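You operate a simulated robot arm through the tools that you are given. There is no shell and no other tool.

You run a simulated robot arm. Do the job below in one go: nothing can be reset, and whatever is moved stays where it is left.

TASK
Get the grader ready to move: open gates shut, both size dials at 50 mm, wheel pinned, counters reset.
Fine: the feed gate and one chute gate start open; pin into the socket by the handwheel.

Only the result counts: the job must be done as asked and must still hold three seconds after the hand-in. Knocking over, shifting, dropping, spilling or breaking anything else fails it.

THE ROBOT
A 6-joint arm with a two-finger parallel gripper, fixed in place. Base frame: the origin is on the floor under the middle of its stand, x ahead of it, y to its left, z up. Lengths are in m, angles in rad, forces in N, time in s.
It reaches about 1.347 m from its shoulder. Its first joint turns from -2.897 to 2.897 rad. Payload 3.91 kg.
The tool frame sits at the grasp point between the pads (the TCP): z along the fingers, y along the line on which they close. The tips reach 0.03 m beyond it. The gripper opens to 0.11 m. The fingers are 0.02 m wide and 0.01 m thick; the gripper's body (0.048 by 0.112 m) begins 0.055 m behind the TCP.
Orientation is that of the tool frame in the base frame, as [roll, pitch, yaw] about the fixed x, y, z axes, in that order (R = Rz(yaw) Ry(pitch) Rx(roll)). With the fingers straight down and closing along the base's y, the tool's x points along the base's -x, its y along +y and its z along -z.

THE INTERFACE
- The arm moves only by the tool play_rows. Its argument "series" is a list of rows, each an object of numbers (a shift or turn left out is 0, a gripper value left out holds the last): "tx", "ty", "tz": the shift along the base's x, y, z in m; "ax", "ay", "az": the turn, a rotation vector about the base's x, y, z in rad. In form: [{"tx": .., "ty": .., "tz": .., "ax": .., "ay": .., "az": ..}, ...]. A call has 1 to 20 rows; each row is the pose to reach, as a shift and turn from the pose commanded when the call began. "fingers" is the opening, from 0 (shut) to 1 (fully open), set as the call begins (left out, the last holds). Rows are played at 5 a second. More than 0.05 m and 0.15 rad between two rows, or a gripper value outside its range, and nothing of the call is played. Where a pose cannot be reached the arm comes as near as it can. A force on the tool above 40 N (or 10 N above the force at the start of the call, whichever is more), or a blocked arm, ends the call early, and 0.2 s more pass. Each finger travels about 0.108 m/s and halts on what it meets, pressing with about 32 N; the grip force reading is that of the motor and also rises with nothing between the fingers. The clock runs only during rows and for 0.2 s after the last one: add rows that repeat a pose to give the fingers time. The reply holds the time, the measured pose of the TCP, the force on the tool along the base axes, the opening and the grip force, in the units named above and with some noise, with the torque about the TCP (base axes, N m) and any sound that the robot's microphone picked up, and new pictures: "pictures" is both (left out), scene, wrist or none.
- Cameras (640 x 400 px; columns grow to the right, rows downward): "scene" is fixed at [0.0583, -0.6478, 1.4822]; the picture's right is [0.34, -0.94, 0.00], its down [-0.51, -0.18, -0.84] and it looks along [0.79, 0.29, -0.54] (base axes); focal length 330 px, centre (320, 200). "wrist" rides on the gripper at [0.072, 0.017, -0.103] in the tool frame; the picture's right is [-0.23, 0.97, 0.00], its down [-0.76, -0.18, -0.62] and it looks along [-0.61, -0.14, 0.78] (tool axes); focal length 222 px, centre (320, 200). There is no depth. A picture from a camera that has moved, and an enlarged one, comes with that camera's place and axes in the base frame and with its lens. The place of the scene camera against the robot may be out by one fixed shift of up to 0.025 m in any direction.
- enlarge(camera, box): a new picture of the part [left, top, right, bottom] of that camera's present view, enlarged. It takes no simulated time.
- sign_off(): hands the job in; it is judged then, once.

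Places have to be worked out from the pictures, the camera data and where the tool is seen. Open the gripper and draw the arm clear of the work before you hand the job in, unless the task says otherwise.

The tools are called as a command line: name --argument value ..., lists and objects as JSON in quotes. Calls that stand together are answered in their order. play_rows: Moves the arm, as the interface text tells. Its arguments: {"type":"object","properties":{"series":{"type":"array"},"fingers":{"type":"number"},"pictures":{"type":"string","enum":["both","scene","wrist","none"]}},"required":["series"]} The other tools are called the same way: enlarge (camera, box) takes an enlarged picture of a part of a camera's view; sign_off () hands the job in.

At the start:

```text
time_s: 0.0
position: [0.4548, -0.4793, 1.2282]
tcp_rot: [-3.141, 0.0, 3.14]
contact_force: [-0.6, -0.4, -0.5]
ft_torque: [-0.01, -0.01, -0.01]
grip_width: 0.1102
finger_force: 0.0
```

scene: 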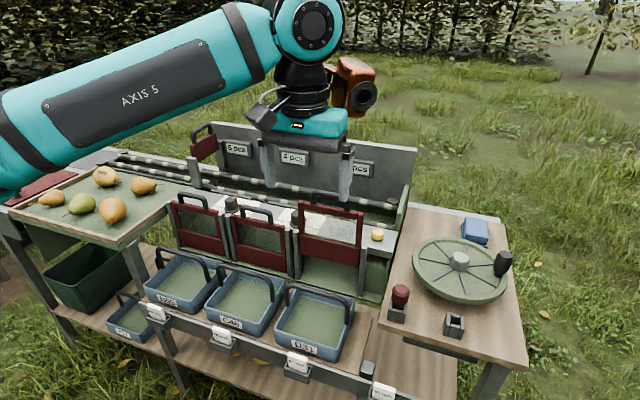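
wrist: 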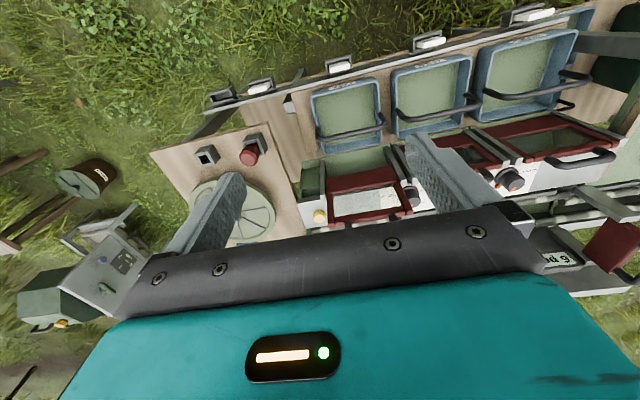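

The scene shows a fruit grader with a feed gate (upper left, raised), three chute gates (right one raised), dials between gates, a handwheel table on the right with a red pin, socket and blue thing. I'll enlarge parts to see details.

enlarge --camera "scene" --box '[160, 110, 420, 290]'

enlarge --camera "scene" --box '[360, 200, 540, 370]'

enlarge --camera "scene" --box '[100, 240, 400, 400]'

enlarge --camera "scene" --box '[0, 100, 240, 260]'

enlarge --camera "wrist" --box '[180, 60, 480, 260]'

enlarge --camera "wrist" --box '[440, 100, 640, 300]'

```text
2.22 times, centred on (290, 200) of scene
camera zoom: at [0.0583, -0.6478, 1.4822], right [0.34, -0.94, 0.0], down [-0.51, -0.18, -0.84], along [0.79, 0.29, -0.54], focal length 734 px, centre (387, 200)
```

zoom: 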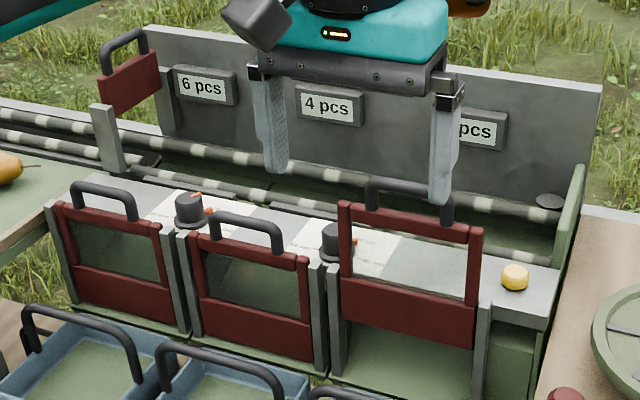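

```text
2.35 times, centred on (450, 285) of scene
camera zoom: at [0.0583, -0.6478, 1.4822], right [0.34, -0.94, 0.0], down [-0.51, -0.18, -0.84], along [0.79, 0.29, -0.54], focal length 777 px, centre (14, 0)
```

zoom: 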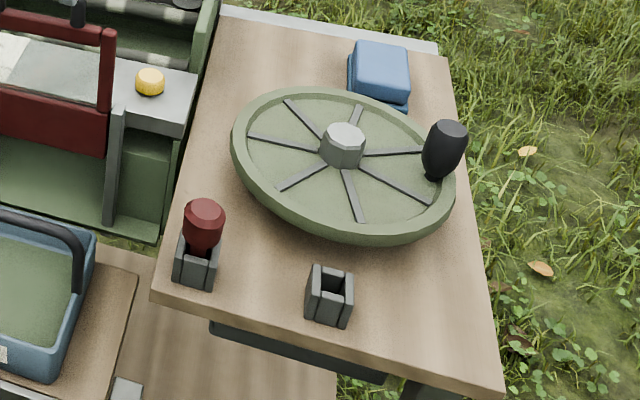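

```text
2.13 times, centred on (250, 320) of scene
camera zoom: at [0.0583, -0.6478, 1.4822], right [0.34, -0.94, 0.0], down [-0.51, -0.18, -0.84], along [0.79, 0.29, -0.54], focal length 705 px, centre (469, -56)
```

zoom: 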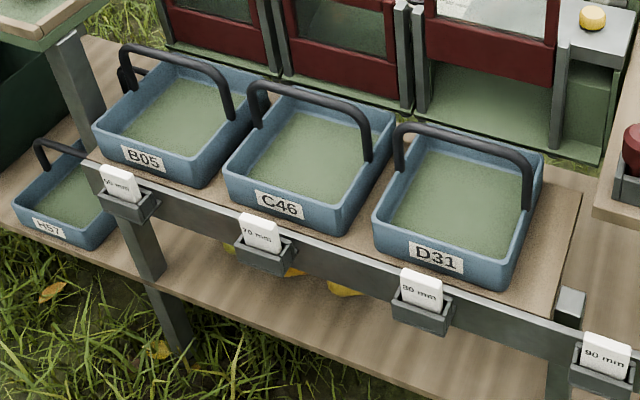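

```text
2.50 times, centred on (120, 180) of scene
camera zoom: at [0.0583, -0.6478, 1.4822], right [0.34, -0.94, 0.0], down [-0.51, -0.18, -0.84], along [0.79, 0.29, -0.54], focal length 826 px, centre (820, 250)
```

zoom: 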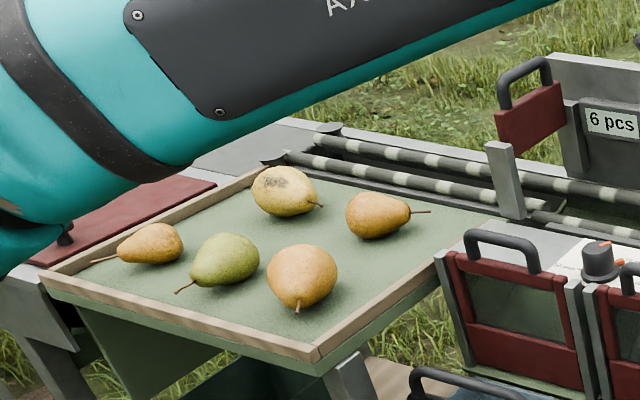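

```text
2.00 times, centred on (330, 160) of wrist
camera zoom: at [0.3829, -0.4618, 1.3316], right [0.23, 0.97, 0.0], down [0.76, -0.18, 0.62], along [0.61, -0.14, -0.78], focal length 444 px, centre (300, 280)
```

zoom: 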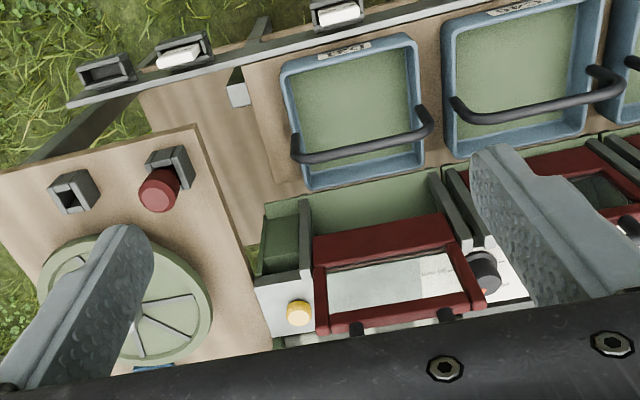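

```text
2.00 times, centred on (540, 200) of wrist
camera zoom: at [0.3829, -0.4618, 1.3316], right [0.23, 0.97, 0.0], down [0.76, -0.18, 0.62], along [0.61, -0.14, -0.78], focal length 444 px, centre (-120, 200)
```

zoom: 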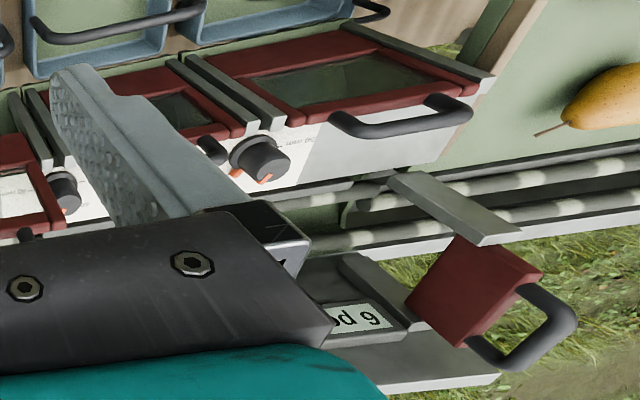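

The yellow button (about 0.755,-0.55,0.92), pin (0.55,-0.64), empty socket (0.55,-0.755,0.90), dials (~0.733,-0.12/-0.33,0.93) and feed gate (~0.84,0.02, top 1.11) are roughly located. I move the wrist camera in front of the dials for a closer look, staying above everything.

play_rows --series '[{"tx": 0.0, "ty": 0.045, "tz": 0.0}, {"tx": 0.01, "ty": 0.09, "tz": -0.01}, {"tx": 0.02, "ty": 0.135, "tz": -0.03}, {"tx": 0.02, "ty": 0.18, "tz": -0.05}, {"tx": 0.02, "ty": 0.22, "tz": -0.07}, {"tx": 0.02, "ty": 0.23, "tz": -0.08}, {"tx": 0.02, "ty": 0.23, "tz": -0.08}]' --fingers 1

```text
refused: row 3 steps farther than a row can; nothing moved
```

The step was slightly too long (0.0502 m); I resend with smaller steps.

play_rows --series '[{"tx": 0.0, "ty": 0.04, "tz": 0.0}, {"tx": 0.01, "ty": 0.08, "tz": -0.01}, {"tx": 0.02, "ty": 0.12, "tz": -0.03}, {"tx": 0.02, "ty": 0.16, "tz": -0.05}, {"tx": 0.02, "ty": 0.2, "tz": -0.07}, {"tx": 0.02, "ty": 0.23, "tz": -0.08}, {"tx": 0.02, "ty": 0.23, "tz": -0.08}]' --fingers 1

```text
time_s: 1.6
position: [0.4754, -0.2475, 1.1483]
tcp_rot: [-3.141, 0.001, 3.139]
contact_force: [-0.1, 0.7, 0.2]
ft_torque: [0.04, -0.01, -0.01]
grip_width: 0.1101
finger_force: 0.0
camera wrist: at [0.4033, -0.2302, 1.2512], right [0.23, 0.97, 0.0], down [0.76, -0.18, 0.62], along [0.61, -0.14, -0.78], focal length 222 px, centre (320, 200)
```

scene: 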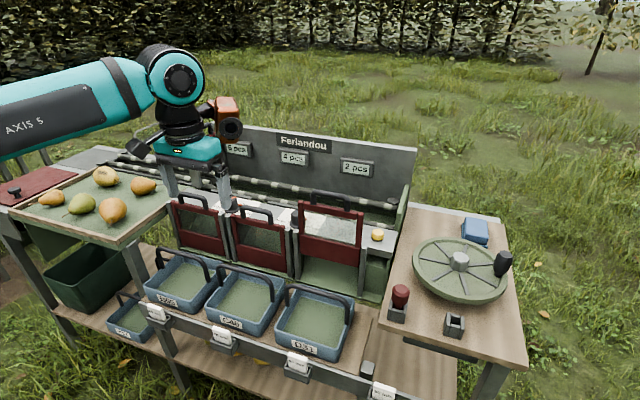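
wrist: 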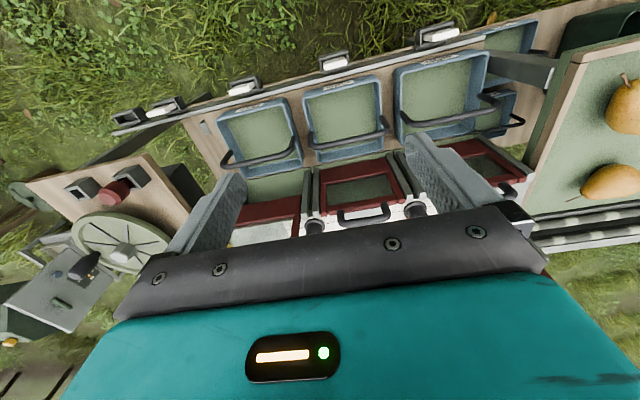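

Counters read about 6, 4 and 2 pcs. Objects below the TCP appear at higher rows, so I move above the dials (x≈0.70, z≈1.17) where the wrist camera can see them.

play_rows --series '[{"tx": 0.04, "tz": 0.01}, {"tx": 0.08, "tz": 0.02}, {"tx": 0.12, "tz": 0.02}, {"tx": 0.16, "tz": 0.02}, {"tx": 0.2, "tz": 0.02}, {"tx": 0.225, "tz": 0.02}, {"tx": 0.225, "tz": 0.02}]' --fingers 1

```text
time_s: 3.2
position: [0.7017, -0.2488, 1.1682]
tcp_rot: [-3.141, -0.002, 3.14]
contact_force: [-0.2, -0.4, 0.2]
ft_torque: [0.02, 0.0, -0.03]
grip_width: 0.1098
finger_force: 0.0
camera wrist: at [0.629, -0.2315, 1.2714], right [0.23, 0.97, 0.0], down [0.76, -0.18, 0.62], along [0.61, -0.14, -0.78], focal length 222 px, centre (320, 200)
```

scene: 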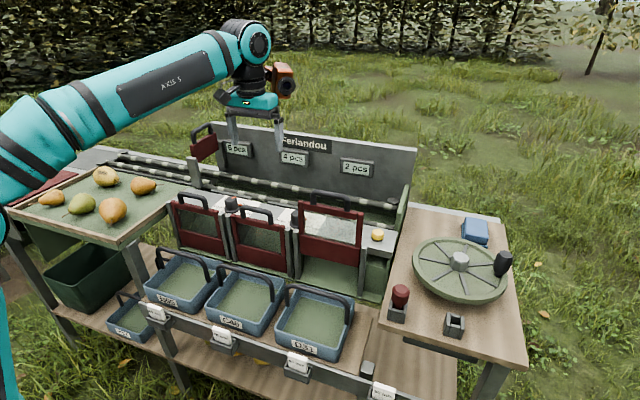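
wrist: 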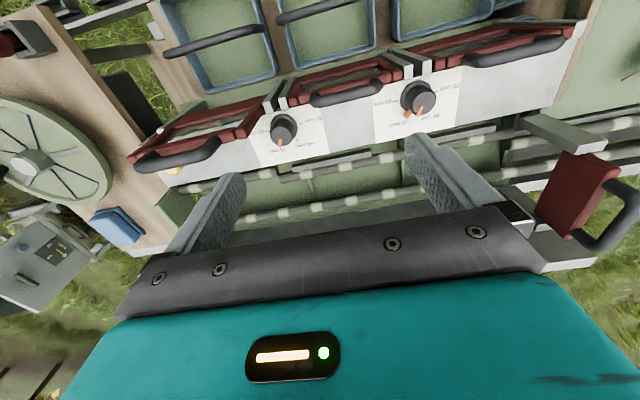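

Now the dials are visible; I zoom on both dials and on the feed gate.

enlarge --camera "wrist" --box '[360, 60, 480, 145]'

enlarge --camera "wrist" --box '[240, 90, 350, 175]'

enlarge --camera "wrist" --box '[500, 90, 640, 280]'

enlarge --camera "scene" --box '[180, 110, 420, 270]'

```text
4.71 times, centred on (420, 102) of wrist
camera zoom: at [0.629, -0.2315, 1.2714], right [0.23, 0.97, 0.0], down [0.76, -0.18, 0.62], along [0.61, -0.14, -0.78], focal length 1045 px, centre (-151, 659)
```

zoom: 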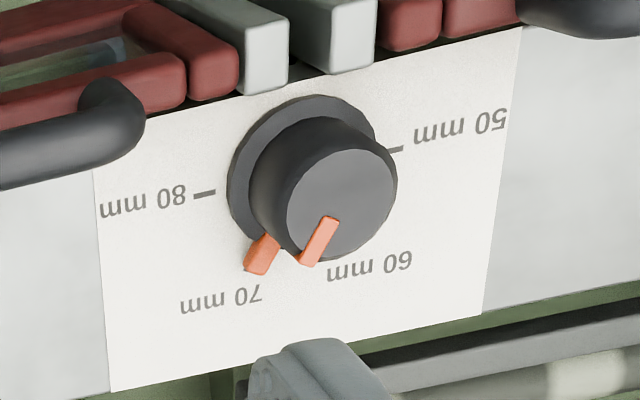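

```text
4.71 times, centred on (295, 132) of wrist
camera zoom: at [0.629, -0.2315, 1.2714], right [0.23, 0.97, 0.0], down [0.76, -0.18, 0.62], along [0.61, -0.14, -0.78], focal length 1045 px, centre (438, 518)
```

zoom: 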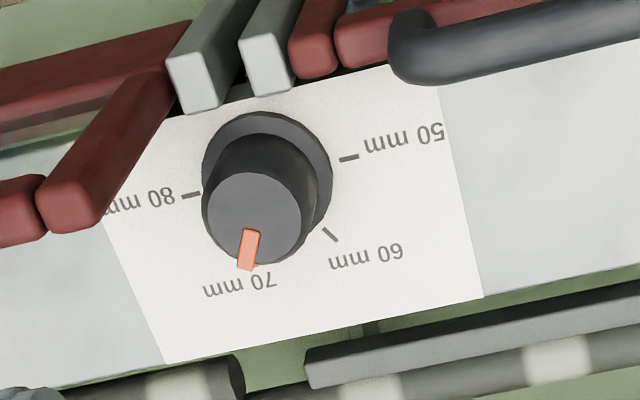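

```text
2.11 times, centred on (570, 185) of wrist
camera zoom: at [0.629, -0.2315, 1.2714], right [0.23, 0.97, 0.0], down [0.76, -0.18, 0.62], along [0.61, -0.14, -0.78], focal length 468 px, centre (-206, 232)
```

zoom: 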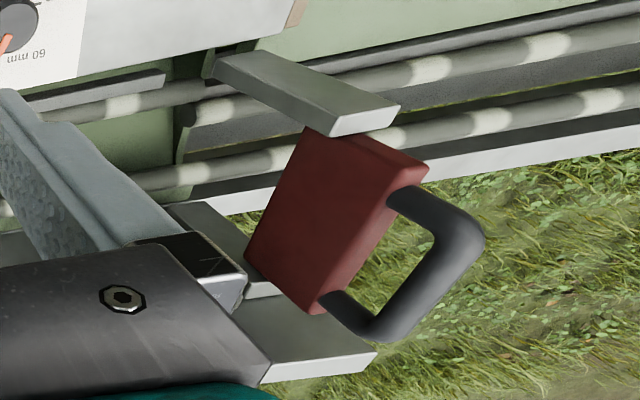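

```text
2.50 times, centred on (300, 190) of scene
camera zoom: at [0.0583, -0.6478, 1.4822], right [0.34, -0.94, 0.0], down [-0.51, -0.18, -0.84], along [0.79, 0.29, -0.54], focal length 826 px, centre (370, 225)
```

zoom: 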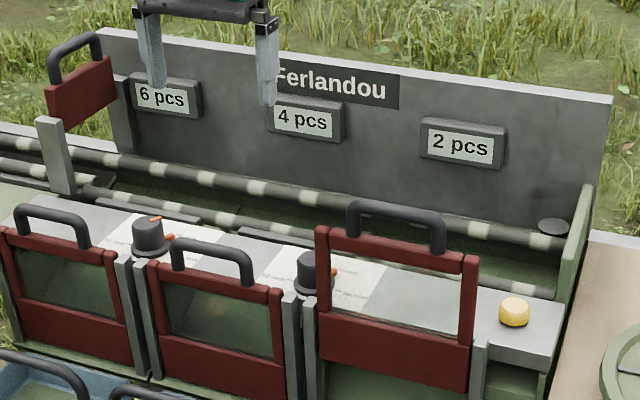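

Both dial pointers sit near 70 mm; the 50 mm mark lies toward +y (turn positive about z seen from above). Now I take a second view nearer the feed gate to triangulate its handle.

play_rows --series '[{"tx": 0.0, "ty": 0.0, "tz": 0.045}, {"tx": 0.01, "ty": 0.04, "tz": 0.06}, {"tx": 0.02, "ty": 0.08, "tz": 0.07}, {"tx": 0.03, "ty": 0.12, "tz": 0.08}, {"tx": 0.04, "ty": 0.16, "tz": 0.082}, {"tx": 0.048, "ty": 0.199, "tz": 0.082}, {"tx": 0.048, "ty": 0.199, "tz": 0.082}]' --fingers 1 --pictures "wrist"

enlarge --camera "wrist" --box '[240, 60, 460, 210]'

```text
time_s: 4.8
position: [0.7475, -0.0498, 1.25]
tcp_rot: [3.141, 0.001, 3.139]
contact_force: [-0.4, 0.7, -0.6]
ft_torque: [0.03, -0.01, -0.03]
grip_width: 0.1099
finger_force: 0.1
camera wrist: at [0.6759, -0.0323, 1.3538], right [0.23, 0.97, 0.0], down [0.76, -0.18, 0.62], along [0.61, -0.14, -0.78], focal length 222 px, centre (320, 200)
```

wrist: 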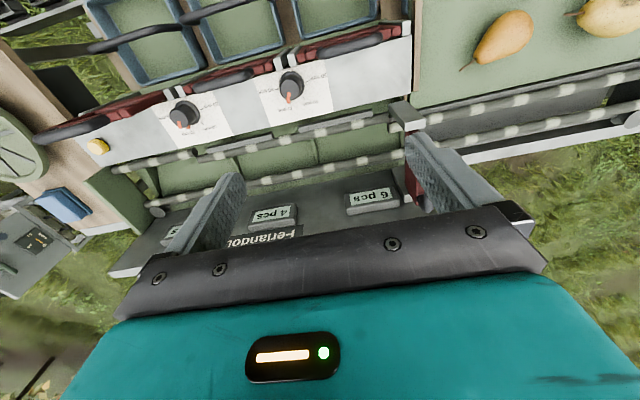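

```text
2.67 times, centred on (350, 135) of wrist
camera zoom: at [0.6759, -0.0323, 1.3538], right [0.23, 0.97, 0.0], down [0.76, -0.18, 0.62], along [0.61, -0.14, -0.78], focal length 592 px, centre (240, 373)
```

zoom: 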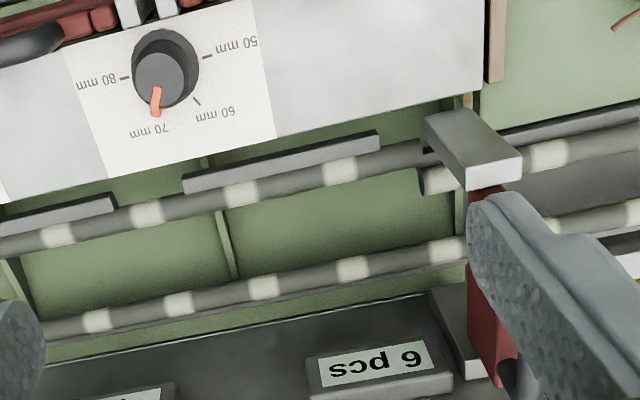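

Triangulating two wrist views: dial 1 knob top ≈ (0.754,-0.103,0.930); feed-gate post top ≈ (0.838,0.089,1.000) and feed handle bar along x from ~0.867 to 0.954 at y≈0.089, z≈1.075. I move to look down on the feed handle from closer.

play_rows --series '[{"tx": 0.03, "ty": 0.035, "tz": 0.0}, {"tx": 0.06, "ty": 0.07, "tz": -0.01}, {"tx": 0.09, "ty": 0.105, "tz": -0.02}, {"tx": 0.1125, "ty": 0.139, "tz": -0.04}, {"tx": 0.1125, "ty": 0.139, "tz": -0.07}, {"tx": 0.1125, "ty": 0.139, "tz": -0.07}]' --fingers 0.7

enlarge --camera "wrist" --box '[240, 80, 420, 220]'

```text
time_s: 6.2
position: [0.861, 0.0886, 1.1784]
tcp_rot: [-3.141, 0.0, -3.141]
contact_force: [0.2, 0.2, 0.5]
ft_torque: [-0.01, -0.03, -0.02]
grip_width: 0.0771
finger_force: 0.0
out of reach, approached as far as the arm can: row 3
camera wrist: at [0.7887, 0.1069, 1.2826], right [0.23, 0.97, 0.0], down [0.76, -0.18, 0.62], along [0.61, -0.14, -0.78], focal length 222 px, centre (320, 200)
```

scene: 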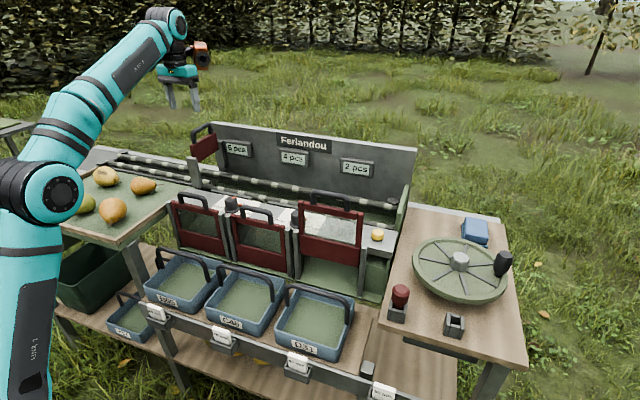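
wrist: 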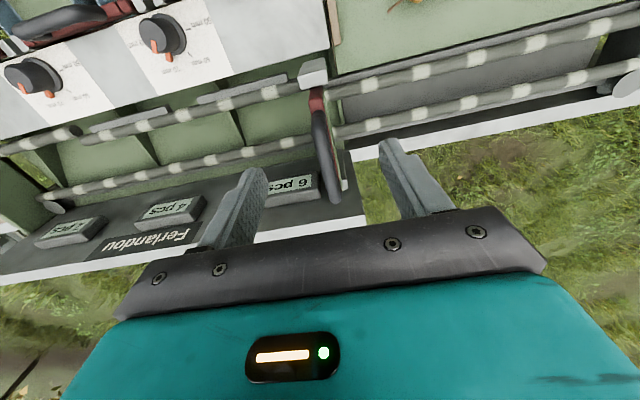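

```text
2.86 times, centred on (330, 150) of wrist
camera zoom: at [0.7887, 0.1069, 1.2826], right [0.23, 0.97, 0.0], down [0.76, -0.18, 0.62], along [0.61, -0.14, -0.78], focal length 635 px, centre (291, 343)
```

zoom: 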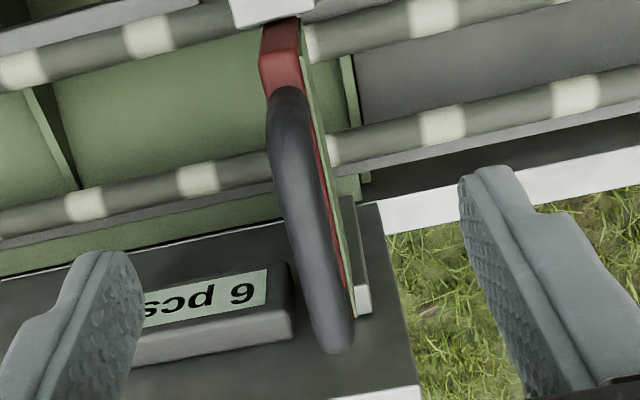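

The handle bar runs along x from ≈0.86 to 0.957 at y≈0.089, top z≈1.08. I descend to straddle it at x≈0.905 with TCP at z≈1.065.

play_rows --series '[{"tx": 0.02, "tz": -0.015}, {"tx": 0.044, "tz": -0.03}, {"tx": 0.044, "tz": -0.06}, {"tx": 0.044, "tz": -0.085}, {"tx": 0.044, "tz": -0.105}, {"tx": 0.044, "tz": -0.113}, {"tx": 0.044, "tz": -0.113}]' --fingers 0.7

enlarge --camera "scene" --box '[140, 70, 300, 200]'

enlarge --camera "wrist" --box '[240, 80, 420, 220]'

```text
time_s: 7.8
position: [0.9039, 0.0881, 1.0676]
tcp_rot: [-3.139, 0.0, 3.14]
contact_force: [-0.1, 0.3, 0.3]
ft_torque: [-0.02, -0.02, 0.0]
grip_width: 0.0771
finger_force: 0.0
camera wrist: at [0.8323, 0.1058, 1.1706], right [0.23, 0.97, 0.0], down [0.76, -0.18, 0.62], along [0.61, -0.14, -0.78], focal length 222 px, centre (320, 200)
```

scene: 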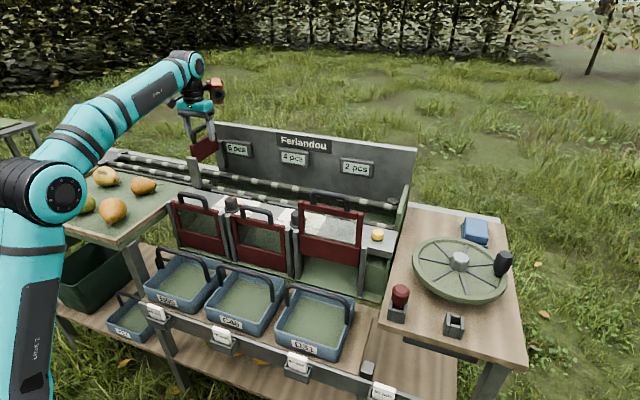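
wrist: 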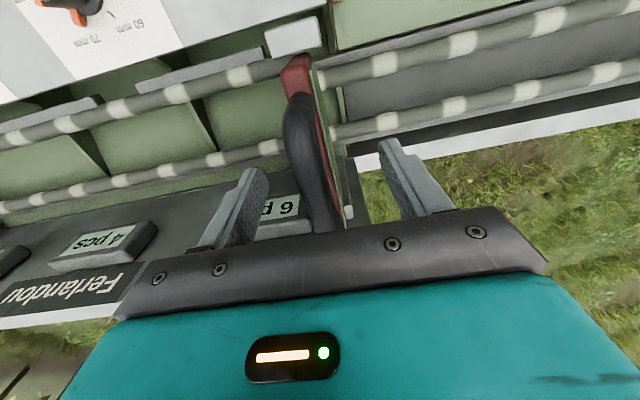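

```text
3.08 times, centred on (220, 135) of scene
camera zoom: at [0.0583, -0.6478, 1.4822], right [0.34, -0.94, 0.0], down [-0.51, -0.18, -0.84], along [0.79, 0.29, -0.54], focal length 1016 px, centre (628, 400)
```

zoom: 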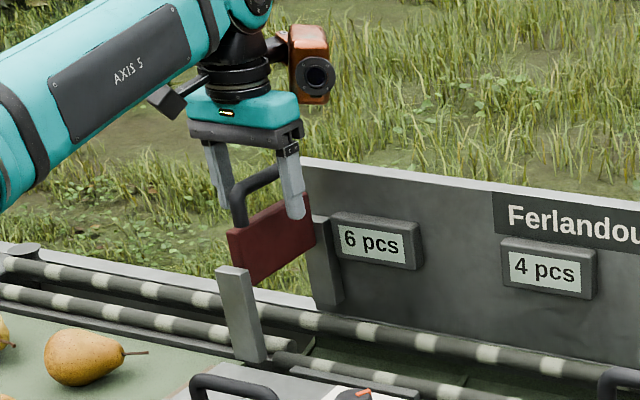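

```text
2.86 times, centred on (330, 150) of wrist
camera zoom: at [0.8323, 0.1058, 1.1706], right [0.23, 0.97, 0.0], down [0.76, -0.18, 0.62], along [0.61, -0.14, -0.78], focal length 635 px, centre (291, 343)
```

zoom: 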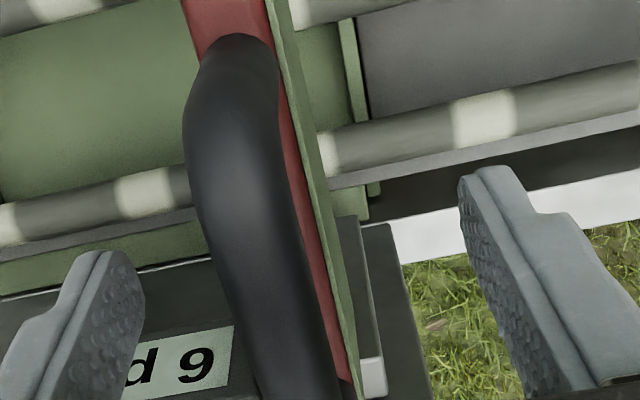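

The bar is centred between the fingers. I close on it in place.

play_rows --series '[{"tx": 0}, {"tx": 0}, {"tx": 0}, {"tx": 0}]' --fingers 0

```text
time_s: 8.8
position: [0.9045, 0.0881, 1.0665]
tcp_rot: [3.14, 0.001, 3.14]
contact_force: [-3.7, -10.4, -3.1]
ft_torque: [-0.14, 0.01, 0.23]
grip_width: 0.0159
finger_force: 45.2
camera wrist: at [0.8324, 0.1045, 1.1706], right [0.23, 0.97, 0.0], down [0.76, -0.18, 0.62], along [0.61, -0.14, -0.78], focal length 222 px, centre (320, 200)
```

scene: 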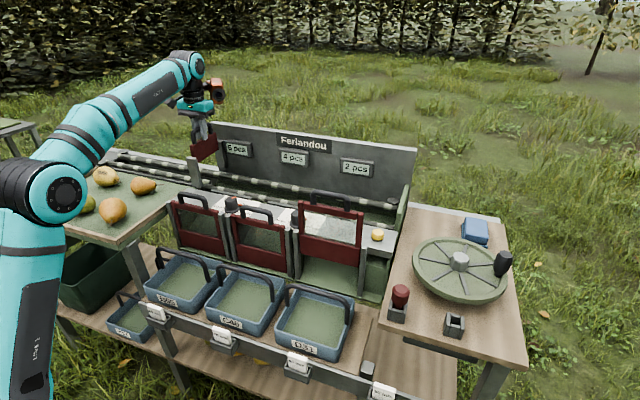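
wrist: 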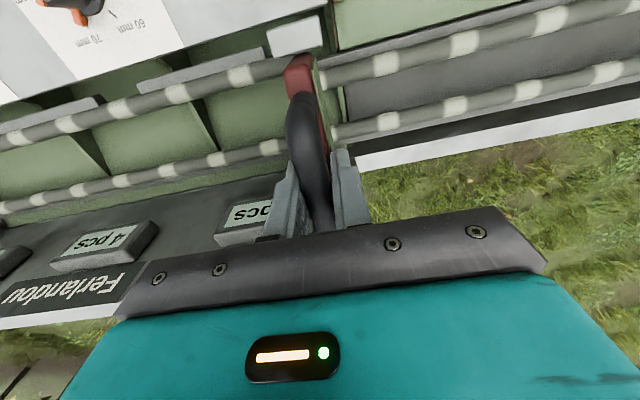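

Gripped at 16 mm width with a small sideways load (-10 N in y); I ease y slightly and start lowering.

play_rows --series '[{"ty": -0.001, "tz": -0.005}, {"ty": -0.002, "tz": -0.015}, {"ty": -0.002, "tz": -0.025}, {"ty": -0.002, "tz": -0.035}, {"ty": -0.002, "tz": -0.045}, {"ty": -0.002, "tz": -0.045}]' --fingers 0

enlarge --camera "scene" --box '[140, 70, 300, 200]'

```text
time_s: 10.2
position: [0.9051, 0.0866, 1.0227]
tcp_rot: [-3.141, -0.001, -3.14]
contact_force: [-2.2, -0.3, 1.6]
ft_torque: [0.02, -0.47, 0.01]
grip_width: 0.0159
finger_force: 45.2
camera wrist: at [0.8323, 0.1044, 1.1253], right [0.23, 0.97, 0.0], down [0.76, -0.18, 0.62], along [0.61, -0.14, -0.78], focal length 222 px, centre (320, 200)
```

scene: 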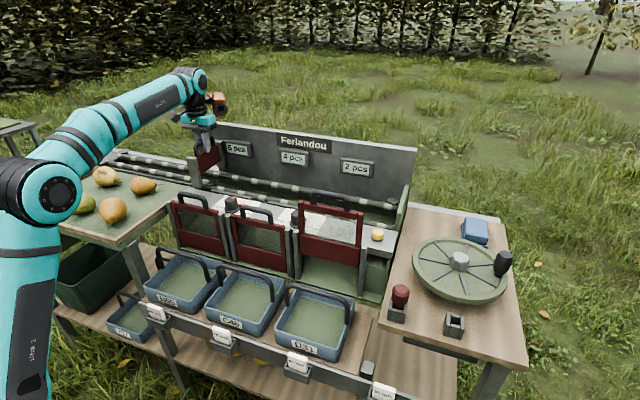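
wrist: 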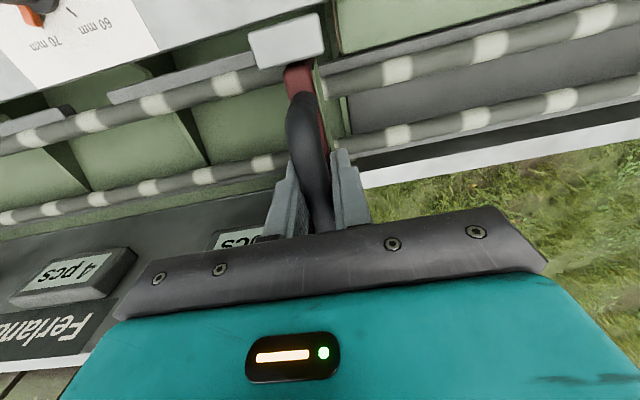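

```text
3.08 times, centred on (220, 135) of scene
camera zoom: at [0.0583, -0.6478, 1.4822], right [0.34, -0.94, 0.0], down [-0.51, -0.18, -0.84], along [0.79, 0.29, -0.54], focal length 1016 px, centre (628, 400)
```

zoom: 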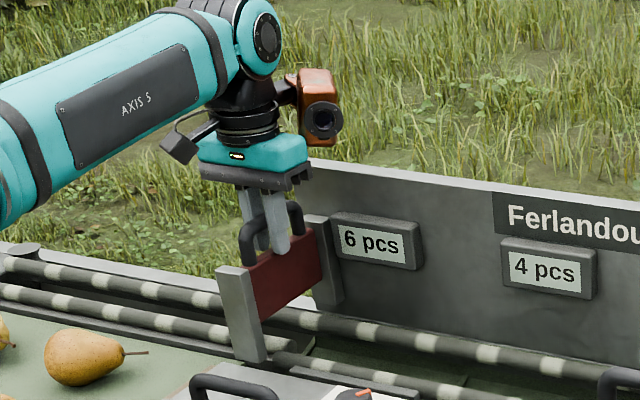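

The gate follows with almost no resistance. I keep lowering in 1 cm steps until it seats.

play_rows --series '[{"tz": -0.01}, {"tz": -0.02}, {"tz": -0.03}, {"tz": -0.04}, {"tz": -0.05}, {"tz": -0.06}, {"tz": -0.07}, {"tz": -0.07}]' --fingers 0

enlarge --camera "scene" --box '[140, 70, 300, 200]'

```text
time_s: 11.2
position: [0.9052, 0.0866, 0.9924]
tcp_rot: [-3.141, 0.009, -3.141]
contact_force: [-3.1, 0.3, 5.5]
ft_torque: [-0.23, 1.02, -0.02]
grip_width: 0.0156
finger_force: 45.2
stopped in row 4: the force on the tool passed its limit at 56 N (the readings are from after the stop); the commanded pose is now the measured one
camera wrist: at [0.8311, 0.1044, 1.0951], right [0.23, 0.97, 0.0], down [0.76, -0.18, 0.63], along [0.61, -0.14, -0.78], focal length 222 px, centre (320, 200)
```

scene: 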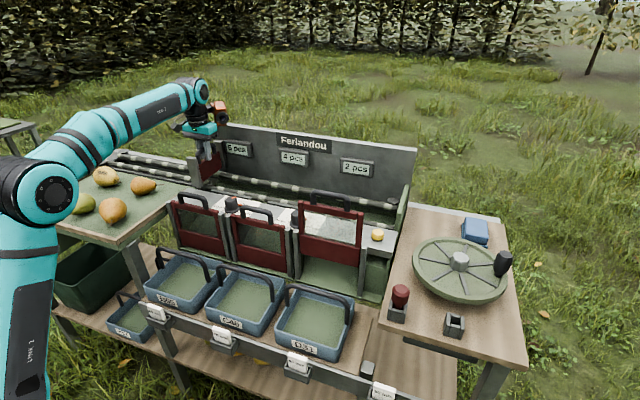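
wrist: 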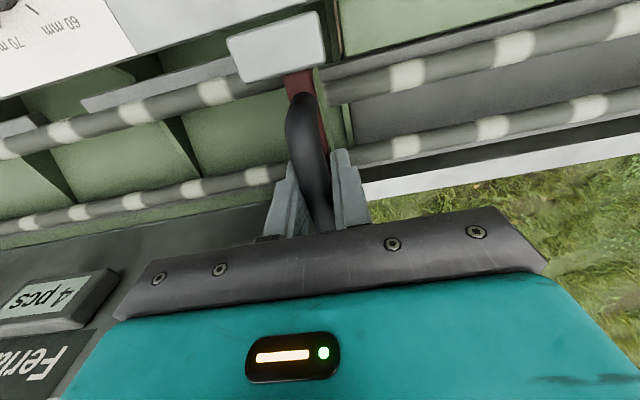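

```text
3.08 times, centred on (220, 135) of scene
camera zoom: at [0.0583, -0.6478, 1.4822], right [0.34, -0.94, 0.0], down [-0.51, -0.18, -0.84], along [0.79, 0.29, -0.54], focal length 1016 px, centre (628, 400)
```

zoom: 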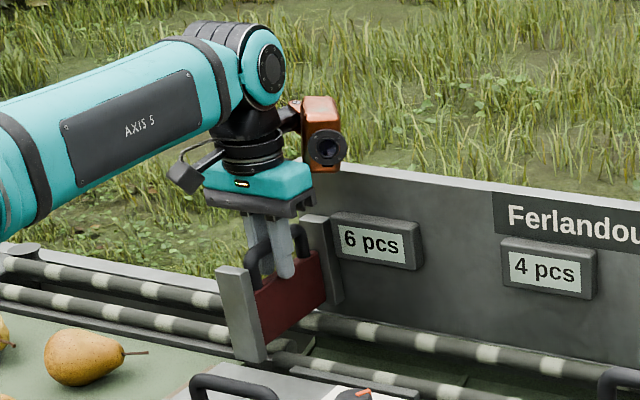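

It stopped at z=0.992 after a 56 N peak, so the gate is likely seated (travel ≈ 74 mm). I push down gently once more to check that it doesn't move further.

play_rows --series '[{"tz": -0.002}, {"tz": -0.004}, {"tz": -0.006}, {"tz": -0.008}, {"tz": -0.008}]' --fingers 0 --pictures "none"

enlarge --camera "wrist" --box '[220, 0, 420, 140]'

```text
time_s: 11.8
position: [0.9047, 0.0872, 0.9918]
tcp_rot: [3.141, 0.013, 3.14]
contact_force: [-1.6, -0.2, 6.6]
ft_torque: [-0.8, 1.43, 0.08]
grip_width: 0.0159
finger_force: 45.0
stopped in row 3: the force on the tool passed its limit at 42 N (the readings are from after the stop); the commanded pose is now the measured one
```

```text
2.86 times, centred on (320, 70) of wrist
camera zoom: at [0.8303, 0.1043, 1.0944], right [0.23, 0.97, 0.0], down [0.75, -0.18, 0.63], along [0.62, -0.14, -0.77], focal length 635 px, centre (320, 571)
```

zoom: 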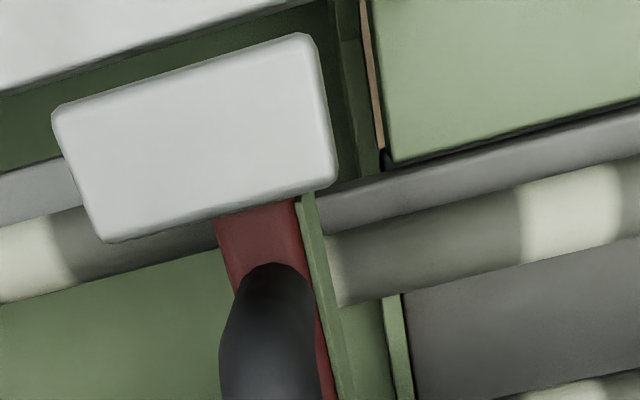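

It holds firm at z≈0.992, so the feed gate seems fully down. I release, rise straight up, and inspect.

play_rows --series '[{"tz": 0.0}, {"tz": 0.0}, {"tz": 0.0}]' --fingers 0.5 --pictures "none"

play_rows --series '[{"tz": 0.02}, {"tz": 0.05}, {"tz": 0.09}, {"tx": -0.04, "tz": 0.11}, {"tx": -0.08, "tz": 0.12}, {"tx": -0.12, "tz": 0.12}, {"tx": -0.12, "tz": 0.12}]' --fingers 0.5

enlarge --camera "scene" --box '[140, 100, 300, 230]'

enlarge --camera "wrist" --box '[240, 80, 440, 220]'

```text
time_s: 12.6
position: [0.9046, 0.0863, 0.99]
tcp_rot: [3.141, 0.015, 3.141]
contact_force: [-0.2, -0.5, -0.1]
ft_torque: [0.0, 0.01, -0.01]
grip_width: 0.0551
finger_force: 0.2
```

```text
time_s: 14.2
position: [0.7837, 0.0874, 1.113]
tcp_rot: [3.141, 0.015, -3.142]
contact_force: [0.5, -0.5, 0.0]
ft_torque: [0.01, -0.02, 0.03]
grip_width: 0.0547
finger_force: 0.1
camera wrist: at [0.7113, 0.1047, 1.2148], right [0.23, 0.97, 0.0], down [0.75, -0.18, 0.63], along [0.62, -0.14, -0.77], focal length 222 px, centre (320, 200)
```

scene: 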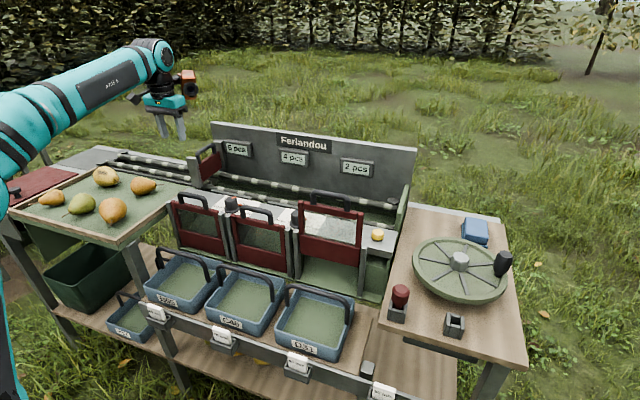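
wrist: 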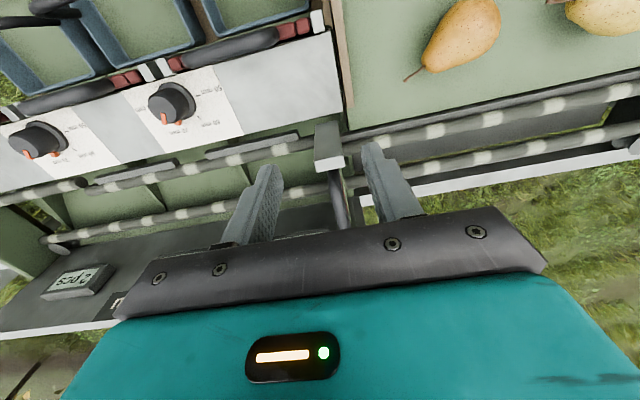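

```text
3.08 times, centred on (220, 165) of scene
camera zoom: at [0.0583, -0.6478, 1.4822], right [0.34, -0.94, 0.0], down [-0.51, -0.18, -0.84], along [0.79, 0.29, -0.54], focal length 1016 px, centre (628, 308)
```

zoom: 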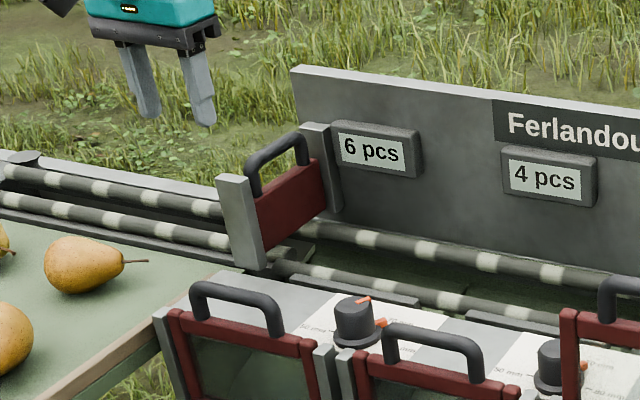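

```text
2.86 times, centred on (340, 150) of wrist
camera zoom: at [0.7113, 0.1047, 1.2148], right [0.23, 0.97, 0.0], down [0.75, -0.18, 0.63], along [0.62, -0.14, -0.77], focal length 635 px, centre (263, 343)
```

zoom: 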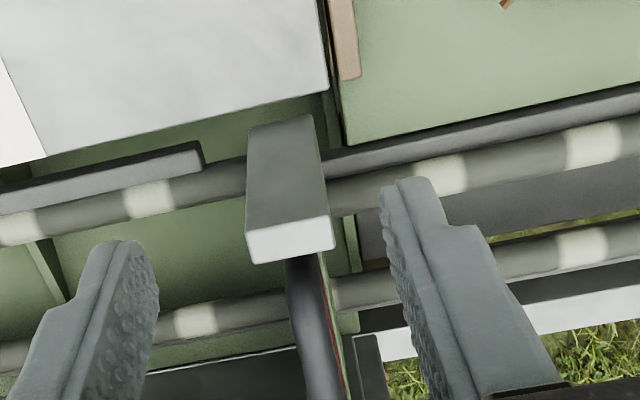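

The feed gate plate now meets the rollers and the pears are undisturbed. Next I travel at safe height to look at the raised right chute gate, also correcting the small tilt.

play_rows --series '[{"tx": -0.02, "ty": 0.0, "tz": 0.04, "ay": 0.005}, {"tx": -0.04, "ty": -0.03, "tz": 0.07, "ay": 0.01}, {"tx": -0.06, "ty": -0.07, "tz": 0.09, "ay": 0.015}, {"tx": -0.08, "ty": -0.11, "tz": 0.1, "ay": 0.015}, {"tx": -0.1, "ty": -0.15, "tz": 0.11, "ay": 0.015}, {"tx": -0.12, "ty": -0.19, "tz": 0.11, "ay": 0.015}, {"tx": -0.14, "ty": -0.23, "tz": 0.11, "ay": 0.015}, {"tx": -0.15, "ty": -0.275, "tz": 0.11, "ay": 0.015}, {"tx": -0.16, "ty": -0.32, "tz": 0.11, "ay": 0.015}, {"tx": -0.16, "ty": -0.365, "tz": 0.11, "ay": 0.015}, {"tx": -0.16, "ty": -0.41, "tz": 0.11, "ay": 0.015}, {"tx": -0.16, "ty": -0.455, "tz": 0.11, "ay": 0.015}, {"tx": -0.16, "ty": -0.5, "tz": 0.11, "ay": 0.015}, {"tx": -0.16, "ty": -0.53, "tz": 0.11, "ay": 0.015}, {"tx": -0.16, "ty": -0.53, "tz": 0.11, "ay": 0.015}]' --fingers 0.7

enlarge --camera "wrist" --box '[220, 70, 440, 210]'

```text
time_s: 17.4
position: [0.6228, -0.4438, 1.2211]
tcp_rot: [3.141, 0.0, 3.141]
contact_force: [-0.5, 0.0, 0.8]
ft_torque: [-0.01, 0.01, 0.01]
grip_width: 0.0769
finger_force: 0.1
camera wrist: at [0.5512, -0.4257, 1.324], right [0.23, 0.97, 0.0], down [0.76, -0.18, 0.62], along [0.61, -0.14, -0.78], focal length 222 px, centre (320, 200)
```

scene: 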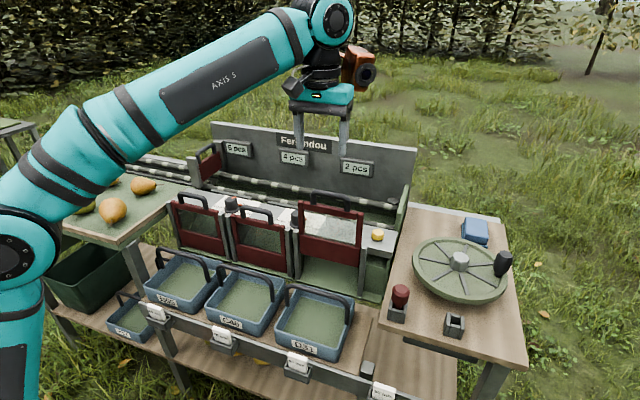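
wrist: 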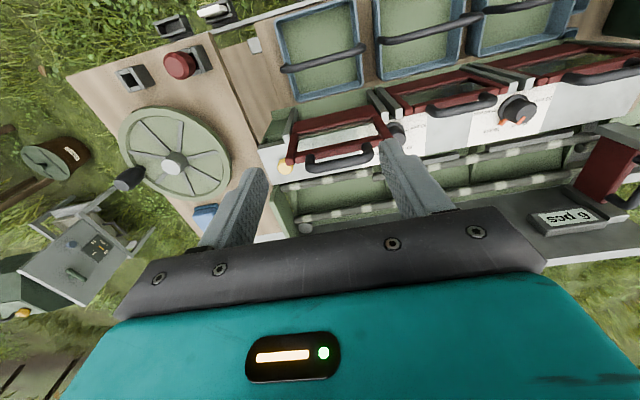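

```text
2.86 times, centred on (330, 140) of wrist
camera zoom: at [0.5512, -0.4257, 1.324], right [0.23, 0.97, 0.0], down [0.76, -0.18, 0.62], along [0.61, -0.14, -0.78], focal length 635 px, centre (291, 371)
```

zoom: 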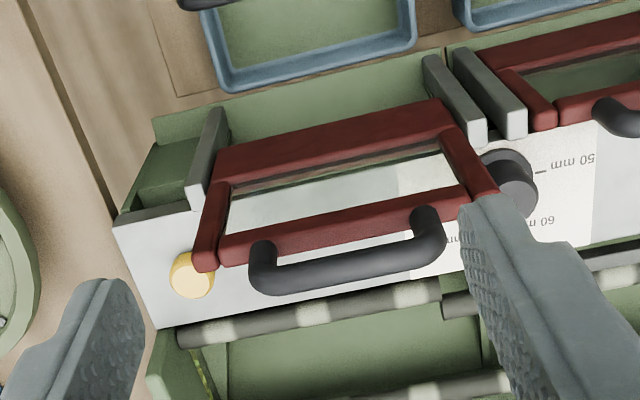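

Gate 3 slides vertically; its handle bar runs along y from about -0.486 to -0.386 at x≈0.728, z≈1.02. I close the fingers and move over its middle for a closer look before pressing it down.

play_rows --series '[{"tx": 0.03, "ty": 0.0, "tz": -0.02}, {"tx": 0.06, "ty": 0.003, "tz": -0.04}, {"tx": 0.09, "ty": 0.006, "tz": -0.06}, {"tx": 0.105, "ty": 0.008, "tz": -0.08}, {"tx": 0.105, "ty": 0.008, "tz": -0.1}, {"tx": 0.105, "ty": 0.008, "tz": -0.1}]' --fingers 0

enlarge --camera "wrist" --box '[220, 40, 440, 220]'

enlarge --camera "scene" --box '[260, 110, 420, 240]'

```text
time_s: 18.8
position: [0.73, -0.436, 1.1216]
tcp_rot: [3.141, 0.0, -3.14]
contact_force: [0.3, 0.6, 0.9]
ft_torque: [0.01, -0.01, -0.01]
grip_width: 0.0
finger_force: 32.2
camera wrist: at [0.6572, -0.4179, 1.2251], right [0.23, 0.97, 0.0], down [0.76, -0.18, 0.62], along [0.61, -0.14, -0.78], focal length 222 px, centre (320, 200)
```

scene: 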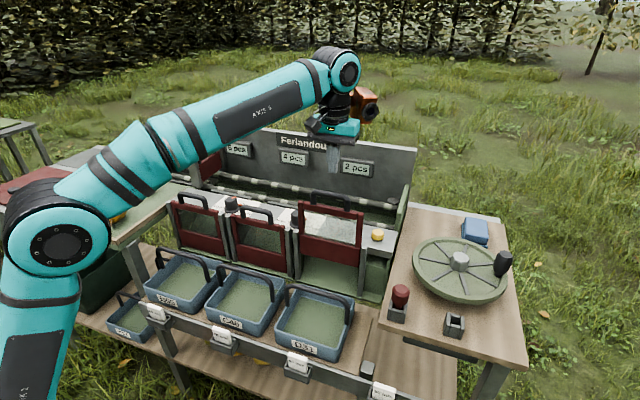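
wrist: 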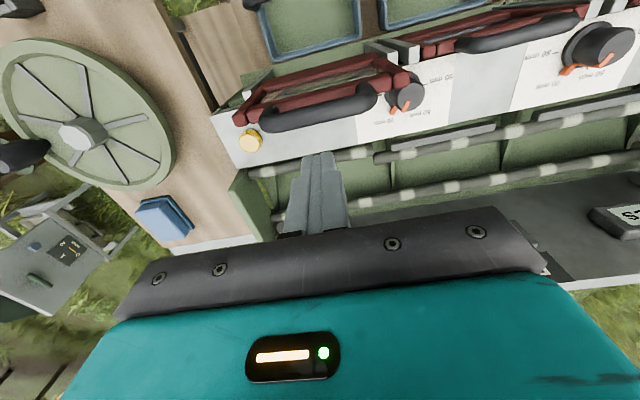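

```text
2.22 times, centred on (330, 130) of wrist
camera zoom: at [0.6572, -0.4179, 1.2251], right [0.23, 0.97, 0.0], down [0.76, -0.18, 0.62], along [0.61, -0.14, -0.78], focal length 494 px, centre (298, 356)
```

zoom: 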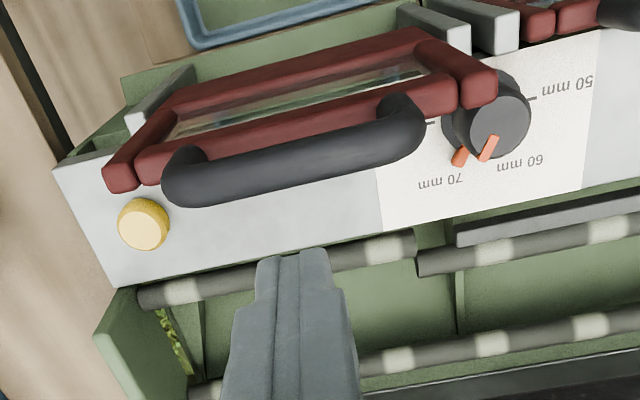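

```text
3.08 times, centred on (340, 175) of scene
camera zoom: at [0.0583, -0.6478, 1.4822], right [0.34, -0.94, 0.0], down [-0.51, -0.18, -0.84], along [0.79, 0.29, -0.54], focal length 1016 px, centre (258, 277)
```

zoom: 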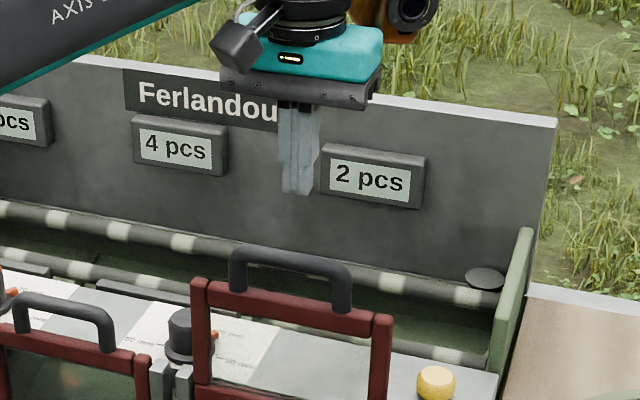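

Triangulated bar centre: (0.712,-0.432,1.049). I centre the closed fingertips over it and press down in 1 cm steps.

play_rows --series '[{"tx": -0.018, "ty": 0.003, "tz": 0.0}, {"tx": -0.018, "ty": 0.003, "tz": -0.015}, {"tx": -0.018, "ty": 0.003, "tz": -0.03}, {"tx": -0.018, "ty": 0.003, "tz": -0.04}, {"tx": -0.018, "ty": 0.003, "tz": -0.05}, {"tx": -0.018, "ty": 0.003, "tz": -0.06}, {"tx": -0.018, "ty": 0.003, "tz": -0.07}, {"tx": -0.018, "ty": 0.003, "tz": -0.07}]' --fingers 0

enlarge --camera "scene" --box '[260, 130, 420, 260]'

enlarge --camera "wrist" --box '[220, 80, 440, 220]'

```text
time_s: 20.6
position: [0.7112, -0.4318, 1.0509]
tcp_rot: [3.141, 0.001, -3.141]
contact_force: [0.1, 0.4, -0.1]
ft_torque: [0.0, 0.02, 0.01]
grip_width: 0.0
finger_force: 31.3
camera wrist: at [0.6391, -0.4144, 1.1542], right [0.23, 0.97, 0.0], down [0.76, -0.18, 0.62], along [0.61, -0.14, -0.78], focal length 222 px, centre (320, 200)
```

scene: 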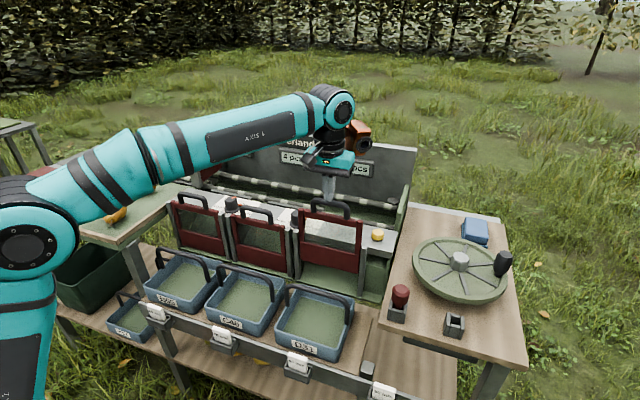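
wrist: 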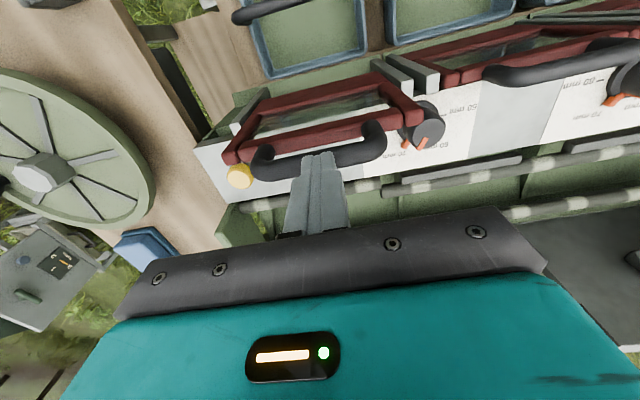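

```text
3.08 times, centred on (340, 195) of scene
camera zoom: at [0.0583, -0.6478, 1.4822], right [0.34, -0.94, 0.0], down [-0.51, -0.18, -0.84], along [0.79, 0.29, -0.54], focal length 1016 px, centre (258, 215)
```

zoom: 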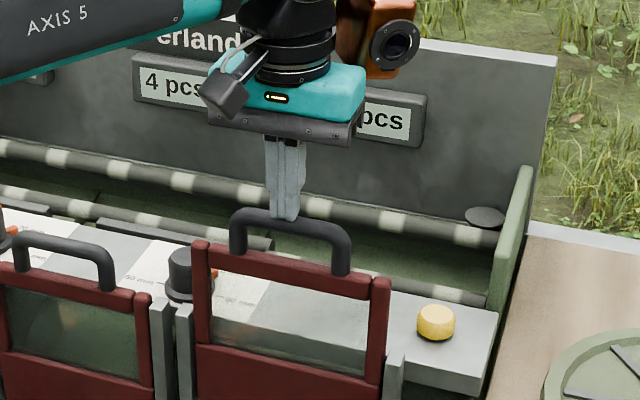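

```text
2.86 times, centred on (330, 150) of wrist
camera zoom: at [0.6391, -0.4144, 1.1542], right [0.23, 0.97, 0.0], down [0.76, -0.18, 0.62], along [0.61, -0.14, -0.78], focal length 635 px, centre (291, 343)
```

zoom: 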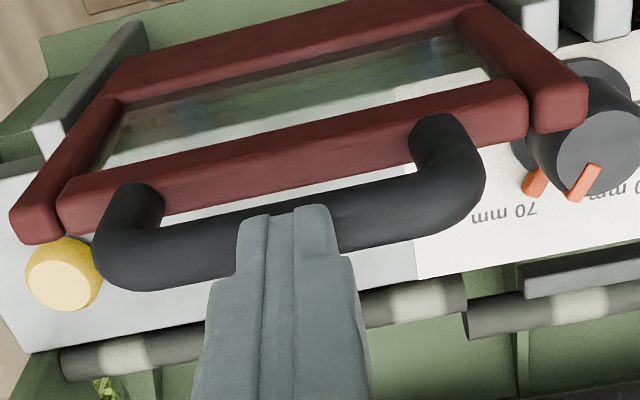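

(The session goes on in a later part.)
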